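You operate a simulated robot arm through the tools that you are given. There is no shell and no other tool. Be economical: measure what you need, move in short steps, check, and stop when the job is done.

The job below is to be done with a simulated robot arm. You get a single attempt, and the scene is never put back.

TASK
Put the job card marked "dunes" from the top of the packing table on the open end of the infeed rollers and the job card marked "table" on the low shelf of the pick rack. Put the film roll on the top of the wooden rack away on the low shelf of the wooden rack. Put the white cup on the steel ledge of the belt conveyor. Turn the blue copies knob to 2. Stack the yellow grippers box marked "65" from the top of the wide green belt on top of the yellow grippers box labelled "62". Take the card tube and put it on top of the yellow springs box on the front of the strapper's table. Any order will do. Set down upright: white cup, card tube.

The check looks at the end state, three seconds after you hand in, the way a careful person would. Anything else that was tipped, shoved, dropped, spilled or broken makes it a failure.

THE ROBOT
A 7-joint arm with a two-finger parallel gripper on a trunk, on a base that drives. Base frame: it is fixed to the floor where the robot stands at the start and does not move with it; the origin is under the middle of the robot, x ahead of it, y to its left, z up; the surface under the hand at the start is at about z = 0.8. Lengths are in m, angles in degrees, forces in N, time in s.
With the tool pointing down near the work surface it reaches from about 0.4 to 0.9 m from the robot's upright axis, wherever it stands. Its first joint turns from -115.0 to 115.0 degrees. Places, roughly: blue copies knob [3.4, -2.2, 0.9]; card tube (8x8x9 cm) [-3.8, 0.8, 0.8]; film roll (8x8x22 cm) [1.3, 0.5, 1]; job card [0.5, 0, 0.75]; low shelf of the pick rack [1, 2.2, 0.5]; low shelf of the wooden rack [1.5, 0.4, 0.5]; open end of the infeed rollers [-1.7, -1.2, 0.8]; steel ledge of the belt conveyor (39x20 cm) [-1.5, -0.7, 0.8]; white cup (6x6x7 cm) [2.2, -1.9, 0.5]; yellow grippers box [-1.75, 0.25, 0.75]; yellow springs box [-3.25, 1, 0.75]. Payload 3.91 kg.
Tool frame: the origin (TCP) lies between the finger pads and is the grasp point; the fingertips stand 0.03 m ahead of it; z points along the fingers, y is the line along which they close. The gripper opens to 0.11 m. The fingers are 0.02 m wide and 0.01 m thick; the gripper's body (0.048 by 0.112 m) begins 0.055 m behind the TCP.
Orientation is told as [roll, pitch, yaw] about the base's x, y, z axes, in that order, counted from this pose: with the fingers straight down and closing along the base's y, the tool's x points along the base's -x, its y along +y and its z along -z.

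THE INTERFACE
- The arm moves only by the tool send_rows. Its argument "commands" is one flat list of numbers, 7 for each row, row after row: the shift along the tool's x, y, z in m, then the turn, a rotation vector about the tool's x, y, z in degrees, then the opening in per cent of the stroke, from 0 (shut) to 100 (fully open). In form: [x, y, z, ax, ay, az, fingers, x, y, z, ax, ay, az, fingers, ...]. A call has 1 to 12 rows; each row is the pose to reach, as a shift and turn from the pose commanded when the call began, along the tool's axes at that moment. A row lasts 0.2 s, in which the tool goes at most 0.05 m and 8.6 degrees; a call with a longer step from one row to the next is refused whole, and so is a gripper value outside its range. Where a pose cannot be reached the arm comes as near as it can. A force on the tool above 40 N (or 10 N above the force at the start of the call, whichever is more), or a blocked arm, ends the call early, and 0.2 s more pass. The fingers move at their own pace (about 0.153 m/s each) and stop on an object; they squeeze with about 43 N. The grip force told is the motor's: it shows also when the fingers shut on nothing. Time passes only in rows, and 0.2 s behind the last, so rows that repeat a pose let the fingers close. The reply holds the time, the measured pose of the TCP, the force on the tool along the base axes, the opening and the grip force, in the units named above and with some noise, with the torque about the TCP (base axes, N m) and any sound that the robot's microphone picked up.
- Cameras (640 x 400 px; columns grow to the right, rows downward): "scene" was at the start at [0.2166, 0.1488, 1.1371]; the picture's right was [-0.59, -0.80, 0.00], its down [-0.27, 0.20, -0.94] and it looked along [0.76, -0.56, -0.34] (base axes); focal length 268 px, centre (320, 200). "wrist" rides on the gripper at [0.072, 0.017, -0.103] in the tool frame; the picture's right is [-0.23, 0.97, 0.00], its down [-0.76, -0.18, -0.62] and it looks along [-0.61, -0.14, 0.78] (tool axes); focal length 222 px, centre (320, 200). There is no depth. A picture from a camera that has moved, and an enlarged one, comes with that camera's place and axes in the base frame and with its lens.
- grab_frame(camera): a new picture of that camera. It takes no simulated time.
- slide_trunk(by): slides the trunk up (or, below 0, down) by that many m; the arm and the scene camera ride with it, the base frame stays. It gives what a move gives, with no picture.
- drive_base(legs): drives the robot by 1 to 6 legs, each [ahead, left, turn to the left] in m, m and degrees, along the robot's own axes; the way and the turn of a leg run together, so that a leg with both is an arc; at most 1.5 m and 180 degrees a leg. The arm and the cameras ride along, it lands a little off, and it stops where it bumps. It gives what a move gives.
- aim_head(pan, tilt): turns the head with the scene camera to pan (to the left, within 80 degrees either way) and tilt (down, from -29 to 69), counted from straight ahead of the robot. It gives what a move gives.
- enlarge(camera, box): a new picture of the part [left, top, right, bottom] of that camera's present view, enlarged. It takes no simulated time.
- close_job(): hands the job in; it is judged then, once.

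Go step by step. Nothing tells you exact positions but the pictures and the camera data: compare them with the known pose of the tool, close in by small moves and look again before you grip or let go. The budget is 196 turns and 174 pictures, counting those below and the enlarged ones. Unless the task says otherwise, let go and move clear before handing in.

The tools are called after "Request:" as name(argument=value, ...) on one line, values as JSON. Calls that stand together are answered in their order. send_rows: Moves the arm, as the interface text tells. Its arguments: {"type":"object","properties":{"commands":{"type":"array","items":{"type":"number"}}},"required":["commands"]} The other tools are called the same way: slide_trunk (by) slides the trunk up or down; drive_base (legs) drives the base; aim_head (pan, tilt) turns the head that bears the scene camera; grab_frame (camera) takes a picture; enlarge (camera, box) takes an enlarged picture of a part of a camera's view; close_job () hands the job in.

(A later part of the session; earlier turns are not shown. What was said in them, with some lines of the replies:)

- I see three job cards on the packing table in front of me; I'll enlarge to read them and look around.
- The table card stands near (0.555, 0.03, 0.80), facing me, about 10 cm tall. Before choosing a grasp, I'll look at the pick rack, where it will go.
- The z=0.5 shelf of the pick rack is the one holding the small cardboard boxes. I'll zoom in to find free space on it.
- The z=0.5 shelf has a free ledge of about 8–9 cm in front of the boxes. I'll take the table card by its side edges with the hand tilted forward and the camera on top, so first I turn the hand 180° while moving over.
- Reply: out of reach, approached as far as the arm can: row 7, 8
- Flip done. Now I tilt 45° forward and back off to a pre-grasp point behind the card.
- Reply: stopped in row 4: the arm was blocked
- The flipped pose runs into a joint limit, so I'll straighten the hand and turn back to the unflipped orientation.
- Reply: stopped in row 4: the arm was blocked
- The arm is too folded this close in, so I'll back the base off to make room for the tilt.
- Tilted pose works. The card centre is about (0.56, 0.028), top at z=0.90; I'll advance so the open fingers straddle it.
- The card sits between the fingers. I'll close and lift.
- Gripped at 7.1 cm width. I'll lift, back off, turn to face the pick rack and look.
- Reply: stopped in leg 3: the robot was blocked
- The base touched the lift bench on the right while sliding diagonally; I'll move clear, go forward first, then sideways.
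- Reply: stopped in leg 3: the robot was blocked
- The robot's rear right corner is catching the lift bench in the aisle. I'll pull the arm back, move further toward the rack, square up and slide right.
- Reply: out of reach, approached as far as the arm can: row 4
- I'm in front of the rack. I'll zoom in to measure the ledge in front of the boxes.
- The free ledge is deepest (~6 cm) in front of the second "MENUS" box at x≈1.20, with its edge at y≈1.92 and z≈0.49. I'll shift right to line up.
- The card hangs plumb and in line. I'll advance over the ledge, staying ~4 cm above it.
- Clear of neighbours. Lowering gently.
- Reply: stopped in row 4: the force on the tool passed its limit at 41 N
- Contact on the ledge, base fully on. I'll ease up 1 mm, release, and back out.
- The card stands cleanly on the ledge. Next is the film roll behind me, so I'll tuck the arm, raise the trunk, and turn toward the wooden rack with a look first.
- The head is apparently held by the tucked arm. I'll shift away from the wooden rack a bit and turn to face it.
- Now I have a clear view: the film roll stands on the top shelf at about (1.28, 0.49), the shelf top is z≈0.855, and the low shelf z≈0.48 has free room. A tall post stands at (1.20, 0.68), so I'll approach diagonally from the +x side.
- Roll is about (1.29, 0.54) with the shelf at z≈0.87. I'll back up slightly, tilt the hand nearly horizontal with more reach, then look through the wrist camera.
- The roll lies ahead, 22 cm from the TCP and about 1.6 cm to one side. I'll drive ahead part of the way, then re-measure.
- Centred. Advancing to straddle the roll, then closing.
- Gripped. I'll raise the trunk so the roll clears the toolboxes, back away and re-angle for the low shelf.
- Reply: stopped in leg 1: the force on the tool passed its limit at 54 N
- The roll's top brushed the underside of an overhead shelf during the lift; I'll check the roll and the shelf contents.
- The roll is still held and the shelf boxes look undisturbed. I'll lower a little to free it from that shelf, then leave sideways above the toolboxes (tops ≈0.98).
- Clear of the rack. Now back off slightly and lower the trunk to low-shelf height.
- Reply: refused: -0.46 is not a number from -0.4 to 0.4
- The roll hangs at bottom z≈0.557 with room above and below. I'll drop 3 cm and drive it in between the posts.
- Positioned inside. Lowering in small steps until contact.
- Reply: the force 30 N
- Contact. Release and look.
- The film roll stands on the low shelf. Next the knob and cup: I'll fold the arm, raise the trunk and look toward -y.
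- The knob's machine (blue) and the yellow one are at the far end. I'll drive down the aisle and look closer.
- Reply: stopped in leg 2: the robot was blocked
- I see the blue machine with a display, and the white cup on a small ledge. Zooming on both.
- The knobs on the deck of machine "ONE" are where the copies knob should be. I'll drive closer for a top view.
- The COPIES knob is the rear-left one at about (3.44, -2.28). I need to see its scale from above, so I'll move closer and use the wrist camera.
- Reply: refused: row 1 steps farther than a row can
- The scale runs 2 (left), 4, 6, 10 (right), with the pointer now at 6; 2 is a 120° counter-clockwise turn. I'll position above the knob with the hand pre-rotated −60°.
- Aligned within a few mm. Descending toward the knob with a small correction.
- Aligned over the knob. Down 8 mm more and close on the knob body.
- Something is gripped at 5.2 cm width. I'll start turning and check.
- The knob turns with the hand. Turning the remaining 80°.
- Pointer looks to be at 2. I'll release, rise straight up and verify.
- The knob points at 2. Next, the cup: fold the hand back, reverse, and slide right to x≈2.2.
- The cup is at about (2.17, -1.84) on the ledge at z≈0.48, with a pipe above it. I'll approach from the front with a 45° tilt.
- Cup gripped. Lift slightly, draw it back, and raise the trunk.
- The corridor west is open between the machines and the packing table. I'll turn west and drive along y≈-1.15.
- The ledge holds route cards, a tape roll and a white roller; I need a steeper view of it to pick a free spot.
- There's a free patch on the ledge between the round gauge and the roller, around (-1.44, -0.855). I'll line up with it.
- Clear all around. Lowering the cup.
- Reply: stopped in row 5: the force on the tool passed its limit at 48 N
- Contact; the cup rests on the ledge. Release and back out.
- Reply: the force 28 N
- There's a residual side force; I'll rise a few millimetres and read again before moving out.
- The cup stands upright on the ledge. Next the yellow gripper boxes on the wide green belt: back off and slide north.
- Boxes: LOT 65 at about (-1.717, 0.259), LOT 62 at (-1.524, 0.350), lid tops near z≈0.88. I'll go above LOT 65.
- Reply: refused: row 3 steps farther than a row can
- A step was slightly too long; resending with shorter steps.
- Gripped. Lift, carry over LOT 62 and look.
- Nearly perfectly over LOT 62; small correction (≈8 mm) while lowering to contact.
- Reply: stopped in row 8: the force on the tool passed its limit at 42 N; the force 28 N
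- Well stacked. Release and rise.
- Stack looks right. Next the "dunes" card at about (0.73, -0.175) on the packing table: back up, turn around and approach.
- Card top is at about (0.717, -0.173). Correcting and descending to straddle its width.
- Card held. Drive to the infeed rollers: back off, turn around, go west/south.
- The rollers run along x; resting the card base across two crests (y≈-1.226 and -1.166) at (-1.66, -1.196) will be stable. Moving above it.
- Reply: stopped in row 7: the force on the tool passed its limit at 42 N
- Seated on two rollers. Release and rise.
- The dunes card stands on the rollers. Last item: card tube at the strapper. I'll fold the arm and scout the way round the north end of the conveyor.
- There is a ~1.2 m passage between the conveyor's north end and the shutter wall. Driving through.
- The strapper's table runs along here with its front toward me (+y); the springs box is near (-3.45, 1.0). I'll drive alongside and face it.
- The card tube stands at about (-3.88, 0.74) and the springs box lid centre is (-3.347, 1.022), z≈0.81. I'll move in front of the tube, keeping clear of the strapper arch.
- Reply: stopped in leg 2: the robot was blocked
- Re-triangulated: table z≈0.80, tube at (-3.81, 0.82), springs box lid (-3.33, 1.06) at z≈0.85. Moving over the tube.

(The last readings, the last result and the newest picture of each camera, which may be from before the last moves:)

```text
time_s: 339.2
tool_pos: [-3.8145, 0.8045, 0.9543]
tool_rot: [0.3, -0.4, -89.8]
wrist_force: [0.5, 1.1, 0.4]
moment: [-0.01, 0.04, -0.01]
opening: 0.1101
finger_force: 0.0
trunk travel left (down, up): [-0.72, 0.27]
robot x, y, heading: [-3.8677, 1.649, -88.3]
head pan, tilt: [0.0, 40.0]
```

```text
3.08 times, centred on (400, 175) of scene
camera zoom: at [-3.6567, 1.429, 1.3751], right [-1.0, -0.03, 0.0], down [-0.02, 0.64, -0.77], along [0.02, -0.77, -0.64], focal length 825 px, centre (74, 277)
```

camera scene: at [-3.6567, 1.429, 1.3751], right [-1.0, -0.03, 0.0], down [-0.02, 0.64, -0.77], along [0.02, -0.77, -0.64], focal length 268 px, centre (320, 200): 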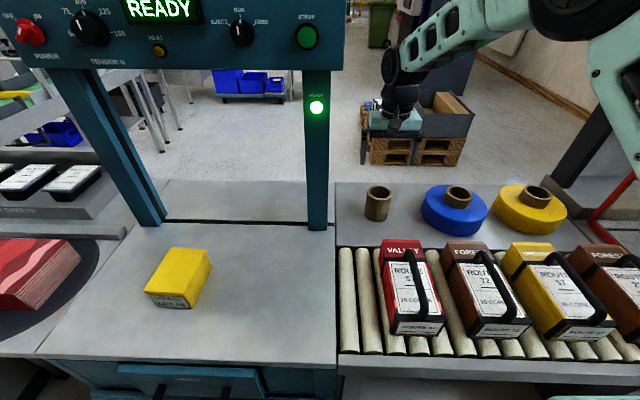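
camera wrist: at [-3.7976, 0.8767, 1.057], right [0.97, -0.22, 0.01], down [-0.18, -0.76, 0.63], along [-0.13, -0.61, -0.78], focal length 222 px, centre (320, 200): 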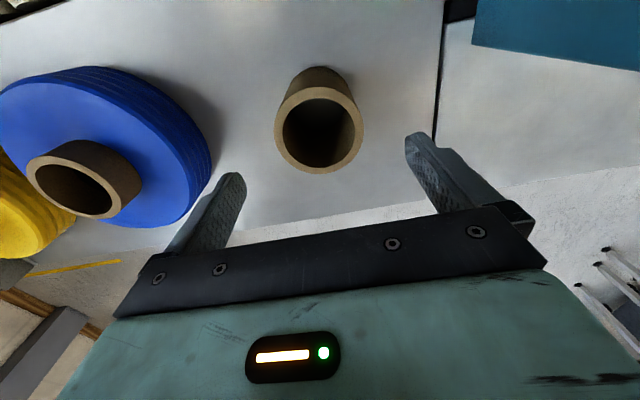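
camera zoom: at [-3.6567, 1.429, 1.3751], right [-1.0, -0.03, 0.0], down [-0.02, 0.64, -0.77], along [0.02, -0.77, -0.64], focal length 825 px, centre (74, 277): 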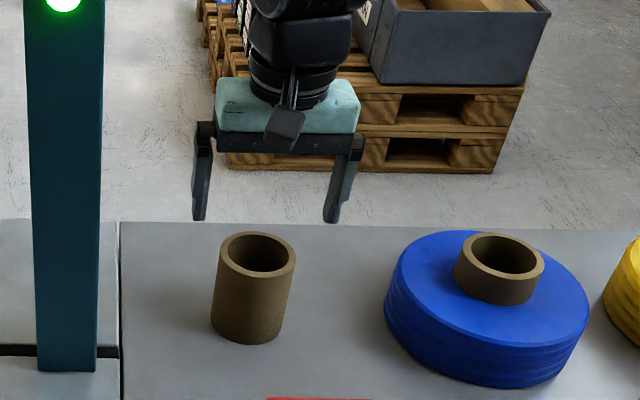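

Aligned over the tube (top z≈0.86). Descend and close.

Request:
send_rows(commands=[0.002, 0.002, 0.03, 0, 0, 0, 100, 0.002, 0.002, 0.06, 0, 0, 0, 100, 0.002, 0.002, 0.085, 0, 0, 0, 100, 0.002, 0.002, 0.105, 0, 0, 0, 100, 0.002, 0.002, 0.116, 0, 0, 0, 100, 0.002, 0.002, 0.116, 0, 0, 0, 100])

Request:
grab_frame(camera="wrist")

Request:
enlarge(camera="scene", box=[330, 110, 470, 240])

```text
time_s: 340.6
tool_pos: [-3.8116, 0.8091, 0.8379]
tool_rot: [0.3, -0.5, -89.8]
wrist_force: [-0.2, -0.2, 0.3]
moment: [-0.03, -0.01, 0.0]
opening: 0.11
finger_force: 0.0
trunk travel left (down, up): [-0.72, 0.27]
robot x, y, heading: [-3.8683, 1.647, -88.4]
head pan, tilt: [0.0, 40.0]
```

```text
40 pictures are left
camera wrist: at [-3.795, 0.8801, 0.9401], right [0.97, -0.22, 0.01], down [-0.18, -0.76, 0.63], along [-0.13, -0.61, -0.78], focal length 222 px, centre (320, 200)
```

wrist: 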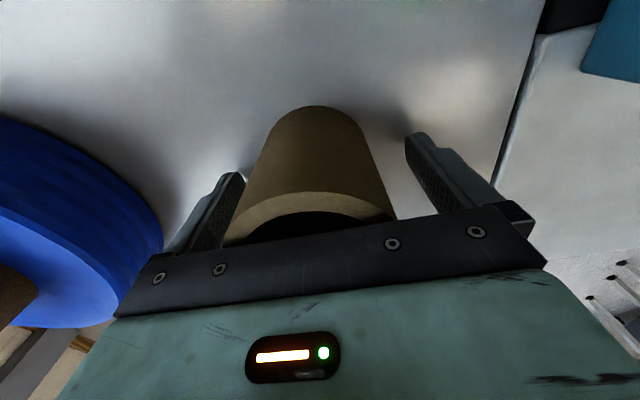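

```text
3.08 times, centred on (400, 175) of scene
camera zoom: at [-3.6567, 1.429, 1.3751], right [-1.0, -0.03, 0.0], down [-0.02, 0.64, -0.77], along [0.02, -0.77, -0.64], focal length 825 px, centre (74, 277)
```

zoom: 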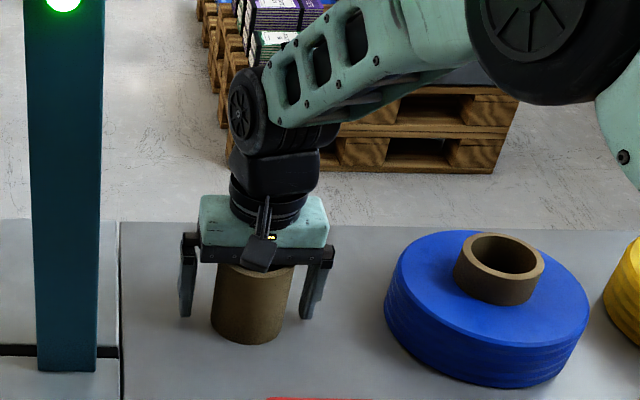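

Request:
send_rows(commands=[0, 0, 0, 0, 0, 0, 80, 0, 0, 0, 0, 0, 0, 60, 0, 0, 0, 0, 0, 0, 45, 0, 0, 0, 0, 0, 0, 40, 0, 0, 0, 0, 0, 0, 40])

Request:
send_rows(commands=[0, 0, -0.03, 0, 0, 0, 40, 0, 0, -0.07, 0, 0, 0, 40, 0, 0, -0.11, 0, 0, 0, 40, 0, 0, -0.15, 0, 0, 0, 40, 0, 0, -0.19, 0, 0, 0, 40, 0, 0, -0.22, 0, 0, 0, 40])

Request:
enlarge(camera="scene", box=[330, 60, 470, 240])

```text
time_s: 341.8
tool_pos: [-3.8114, 0.8079, 0.8381]
tool_rot: [0.3, -0.5, -89.8]
wrist_force: [-1.0, -0.6, 3.0]
moment: [-0.02, 0.21, 0.0]
opening: 0.0709
finger_force: 43.1
trunk travel left (down, up): [-0.72, 0.27]
robot x, y, heading: [-3.8662, 1.6522, -88.2]
head pan, tilt: [0.0, 40.0]
```

```text
time_s: 343.2
tool_pos: [-3.8108, 0.8067, 1.059]
tool_rot: [0.3, -0.6, -89.7]
wrist_force: [-0.8, -0.2, -1.1]
moment: [0.04, 0.01, 0.04]
opening: 0.0709
finger_force: 43.5
trunk travel left (down, up): [-0.72, 0.27]
robot x, y, heading: [-3.869, 1.6483, -88.3]
head pan, tilt: [0.0, 40.0]
```

```text
2.22 times, centred on (400, 150) of scene
camera zoom: at [-3.6566, 1.4288, 1.3751], right [-1.0, -0.03, 0.0], down [-0.02, 0.64, -0.77], along [0.02, -0.77, -0.64], focal length 596 px, centre (142, 311)
```

zoom: 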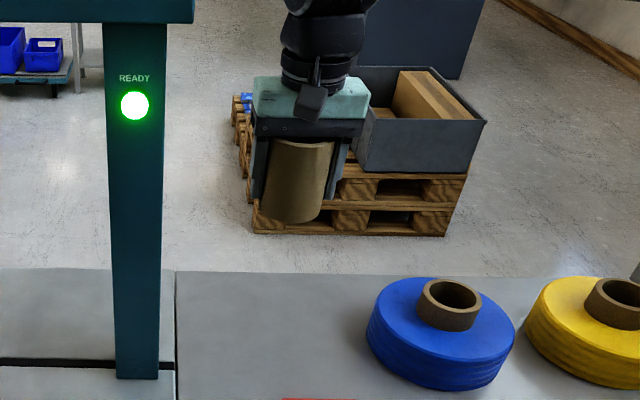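

The tube (7.1 cm) is held upright. Raise a bit more and retract over the packages, then shift east toward the springs box.

Request:
send_rows(commands=[0, 0, -0.03, 0, 0, 0, 40, 0, 0, -0.06, 0, 0, 0, 40, 0.04, 0, -0.06, 0, 0, 0, 40, 0.08, 0, -0.06, 0, 0, 0, 40, 0.12, 0, -0.06, 0, 0, 0, 40, 0.16, 0, -0.06, 0, 0, 0, 40, 0.2, 0, -0.06, 0, 0, 0, 40, 0.24, 0, -0.06, 0, 0, 0, 40, 0.28, 0, -0.06, 0, 0, 0, 40, 0.32, 0, -0.06, 0, 0, 0, 40])

Request:
drive_base(legs=[[-0.15, 0, 0], [0, 0.5, -1.5]])

Request:
grab_frame(camera="scene")

Request:
grab_frame(camera="wrist")

```text
time_s: 345.4
tool_pos: [-3.8142, 1.1269, 1.1183]
tool_rot: [0.3, -0.5, -89.8]
wrist_force: [0.2, 0.0, -1.4]
moment: [0.04, 0.0, -0.02]
opening: 0.0712
finger_force: 42.8
trunk travel left (down, up): [-0.72, 0.27]
robot x, y, heading: [-3.8713, 1.6512, -88.1]
head pan, tilt: [0.0, 40.0]
```

```text
time_s: 349.4
tool_pos: [-3.3265, 1.2808, 1.1174]
tool_rot: [0.3, -0.5, -91.2]
wrist_force: [-0.7, 0.8, -0.9]
moment: [0.01, 0.0, 0.02]
opening: 0.071
finger_force: 42.6
trunk travel left (down, up): [-0.72, 0.27]
robot x, y, heading: [-3.3681, 1.8047, -89.7]
head pan, tilt: [0.0, 40.0]
```

```text
37 pictures are left
camera scene: at [-3.162, 1.5776, 1.3751], right [-1.0, 0.0, 0.0], down [0.0, 0.64, -0.77], along [0.0, -0.77, -0.64], focal length 268 px, centre (320, 200)
```

scene: 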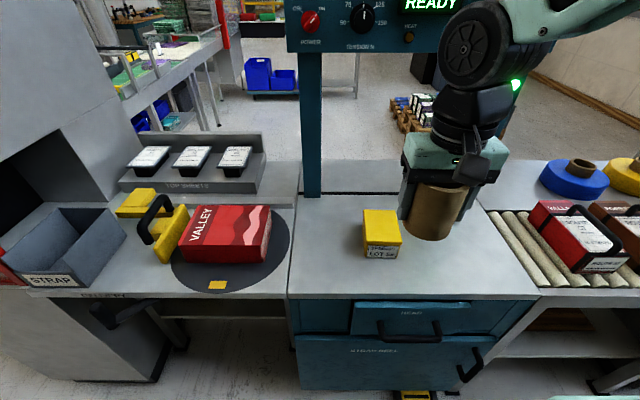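

```text
36 pictures are left
camera wrist: at [-3.3084, 1.3516, 1.221], right [0.97, -0.25, 0.01], down [-0.2, -0.75, 0.63], along [-0.15, -0.61, -0.78], focal length 222 px, centre (320, 200)
```

wrist: 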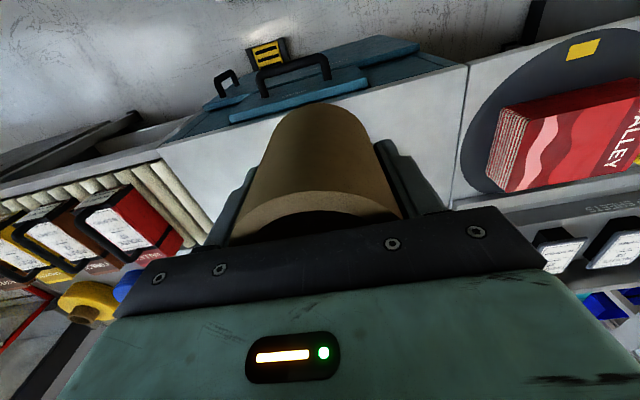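

The lid centre confirmed at (-3.328, 1.061). Moving the tube over it.

Request:
send_rows(commands=[-0.04, 0, 0.0, 0, 0, 0, 40, -0.08, 0.001, 0.01, 0, 0, 0, 40, -0.12, 0.001, 0.03, 0, 0, 0, 40, -0.155, 0.002, 0.06, 0, 0, 0, 40, -0.19, 0.002, 0.09, 0, 0, 0, 40, -0.221, 0.0026, 0.12, 0, 0, 0, 40, -0.221, 0.0026, 0.16, 0, 0, 0, 40, -0.221, 0.0026, 0.16, 0, 0, 0, 40])

Request:
enlarge(camera="scene", box=[310, 120, 480, 280])

Request:
grab_frame(camera="wrist")

```text
time_s: 351.1
tool_pos: [-3.3291, 1.0579, 0.9602]
tool_rot: [0.3, -0.5, -91.2]
wrist_force: [0.2, 1.1, -0.2]
moment: [-0.01, 0.0, 0.03]
opening: 0.071
finger_force: 43.4
trunk travel left (down, up): [-0.72, 0.27]
robot x, y, heading: [-3.369, 1.806, -89.9]
head pan, tilt: [0.0, 40.0]
```

```text
2.50 times, centred on (395, 200) of scene
camera zoom: at [-3.162, 1.5776, 1.3751], right [-1.0, 0.0, 0.0], down [0.0, 0.64, -0.77], along [0.0, -0.77, -0.64], focal length 670 px, centre (132, 200)
```

zoom: 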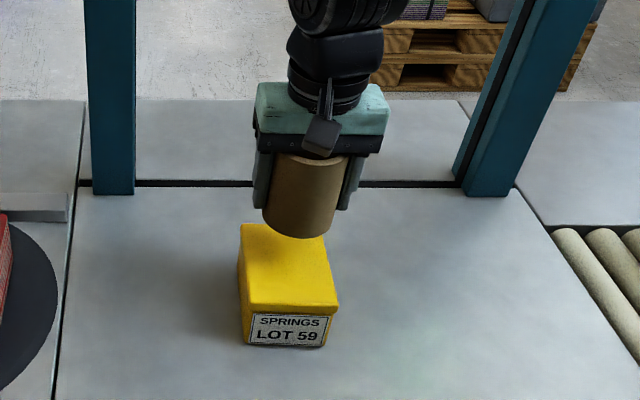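

```text
34 pictures are left
camera wrist: at [-3.3116, 1.1286, 1.0622], right [0.97, -0.25, 0.01], down [-0.2, -0.75, 0.63], along [-0.15, -0.61, -0.78], focal length 222 px, centre (320, 200)
```

wrist: 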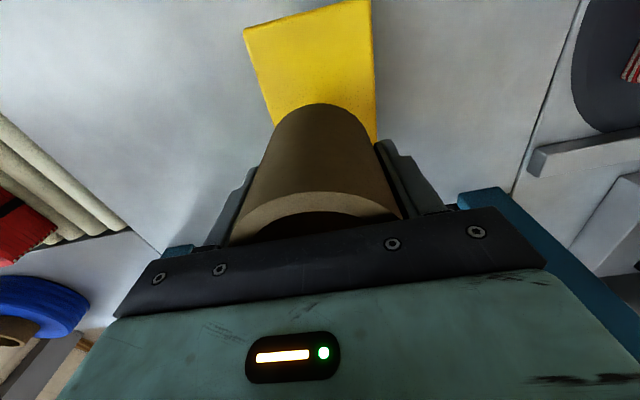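

Centred over the lid. Lowering to contact.

Request:
send_rows(commands=[0, 0, 0.025, 0, 0, 0, 40, 0, 0, 0.045, 0, 0, 0, 40, 0, 0, 0.055, 0, 0, 0, 40, 0, 0, 0.061, 0, 0, 0, 40, 0, 0, 0.067, 0, 0, 0, 40, 0, 0, 0.073, 0, 0, 0, 40, 0, 0, 0.079, 0, 0, 0, 40, 0, 0, 0.085, 0, 0, 0, 40])

Request:
enlarge(camera="scene", box=[310, 120, 480, 280])

```text
time_s: 352.1
tool_pos: [-3.3268, 1.0554, 0.9083]
tool_rot: [0.4, -0.9, -91.3]
wrist_force: [0.1, 4.2, 21.9]
moment: [0.4, 0.67, -0.12]
opening: 0.0709
finger_force: 43.0
trunk travel left (down, up): [-0.72, 0.27]
robot x, y, heading: [-3.3682, 1.807, -89.9]
head pan, tilt: [0.0, 40.0]
stopped in row 4: the force on the tool passed its limit at 46 N (the readings are from after the stop); the commanded pose is now the measured one
```

```text
2.50 times, centred on (395, 200) of scene
camera zoom: at [-3.1621, 1.5788, 1.3756], right [-1.0, 0.0, 0.0], down [0.0, 0.64, -0.77], along [0.0, -0.77, -0.64], focal length 670 px, centre (132, 200)
```

zoom: 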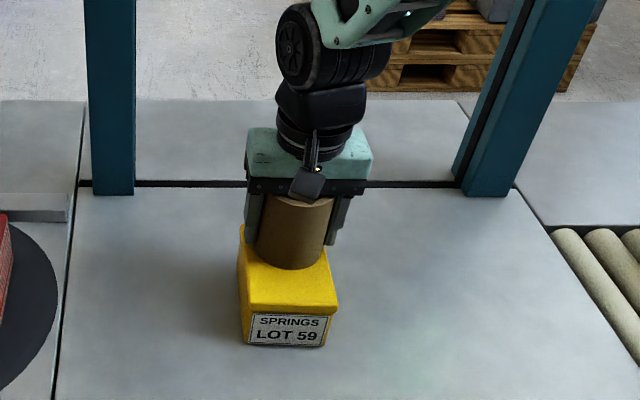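

Contact, but it sits slightly toward the back edge; I'll lift 1 cm, shift 1.5 cm forward and 7 mm sideways, and set down again.

Request:
send_rows(commands=[0, 0, -0.012, 0, 0.4, 0, 40, 0.015, 0.007, -0.012, 0, 0.4, 0, 40, 0.015, 0.007, -0.012, 0, 0.4, 0, 40, 0.015, 0.007, -0.006, 0, 0.4, 0, 40, 0.015, 0.007, -0.002, 0, 0.4, 0, 40, 0.015, 0.007, 0.001, 0, 0.4, 0, 40])

Request:
enlarge(camera="scene", box=[310, 120, 480, 280])

```text
time_s: 353.5
tool_pos: [-3.3185, 1.0713, 0.9103]
tool_rot: [0.3, -0.6, -91.3]
wrist_force: [-2.9, 6.1, 31.7]
moment: [-0.16, 1.05, -0.18]
opening: 0.0712
finger_force: 43.2
trunk travel left (down, up): [-0.72, 0.27]
robot x, y, heading: [-3.3651, 1.8061, -89.8]
head pan, tilt: [0.0, 40.0]
```

```text
2.50 times, centred on (395, 200) of scene
camera zoom: at [-3.1622, 1.5792, 1.3761], right [-1.0, 0.0, 0.0], down [0.0, 0.64, -0.77], along [0.0, -0.77, -0.64], focal length 670 px, centre (132, 200)
```

zoom: 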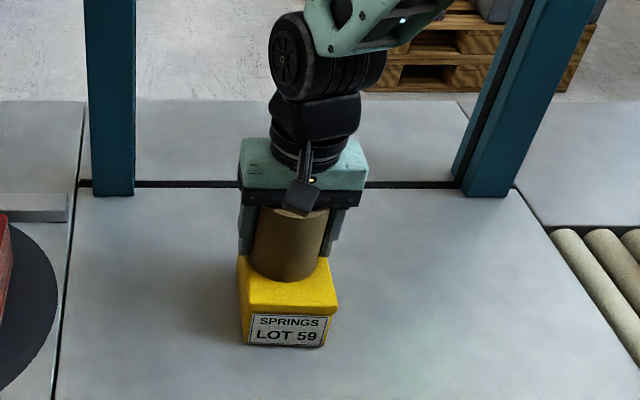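

Centred on the lid. Release and rise straight up.

Request:
send_rows(commands=[0, 0, -0.003, 0, 0, 0, 40, 0, 0, -0.003, 0, 0, 0, 75, 0, 0, -0.003, 0, 0, 0, 100, 0, 0, -0.003, 0, 0, 0, 100, 0, 0, -0.04, 0, 0, 0, 100, 0, 0, -0.08, 0, 0, 0, 100, 0, 0, -0.12, 0, 0, 0, 100, 0.04, 0, -0.14, 0, 0, 0, 100, 0.08, 0, -0.15, 0, 0, 0, 100])

Request:
grab_frame(camera="scene")

```text
time_s: 355.5
tool_pos: [-3.3174, 1.152, 1.0529]
tool_rot: [0.4, -0.3, -91.3]
wrist_force: [0.5, -0.4, -1.0]
moment: [0.06, 0.03, -0.01]
opening: 0.1099
finger_force: 0.0
trunk travel left (down, up): [-0.72, 0.27]
robot x, y, heading: [-3.3689, 1.8075, -90.0]
head pan, tilt: [0.0, 40.0]
```

```text
31 pictures are left
camera scene: at [-3.162, 1.5771, 1.375], right [-1.0, 0.0, 0.0], down [0.0, 0.64, -0.77], along [0.0, -0.77, -0.64], focal length 268 px, centre (320, 200)
```

scene: 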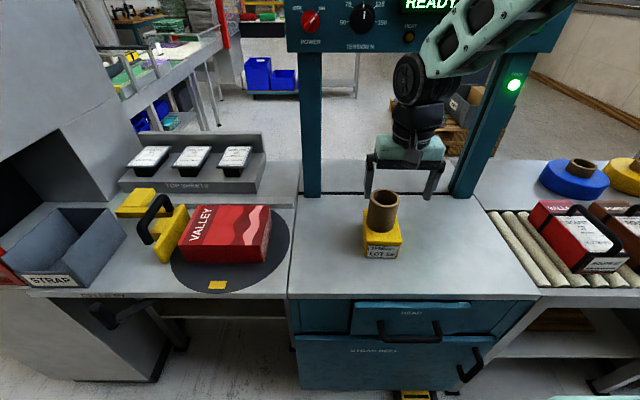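

The tube stands upright on the springs box, and every item was seen in place after I let go of it.

Request:
close_job()

```text
The job is handed in.
```

I handed the job in with every item placed, the arm clear and nothing held; the end check's verdict hasn't come back.

- **Job cards:** "table" stands on the low shelf of the pick rack, and "dunes" stands on the open end of the infeed rollers.
- **Film roll:** it stands on the low shelf of the wooden rack.
- **White cup:** it is upright on the steel ledge of the belt conveyor.
- **Copies knob:** it points at 2.
- **Grippers boxes:** "65" sits on top of "62".
- **Card tube:** it is upright on the yellow springs box at the front of the strapper's table.

Some bumps on the way could count against the job:

- **Base bumps:** the base stopped against the lift bench twice, the workbench on the way to the knob once, and something at the front of the strapper's table once. I never looked at the workbench again.
- **Film roll:** its top pressed against the underside of the overhead shelf when I lifted it. The boxes on that shelf looked unmoved afterwards.
- **White cup:** one finger briefly pressed something beside the cup, probably the route-card holder, as I let go. The cards looked in place afterwards.
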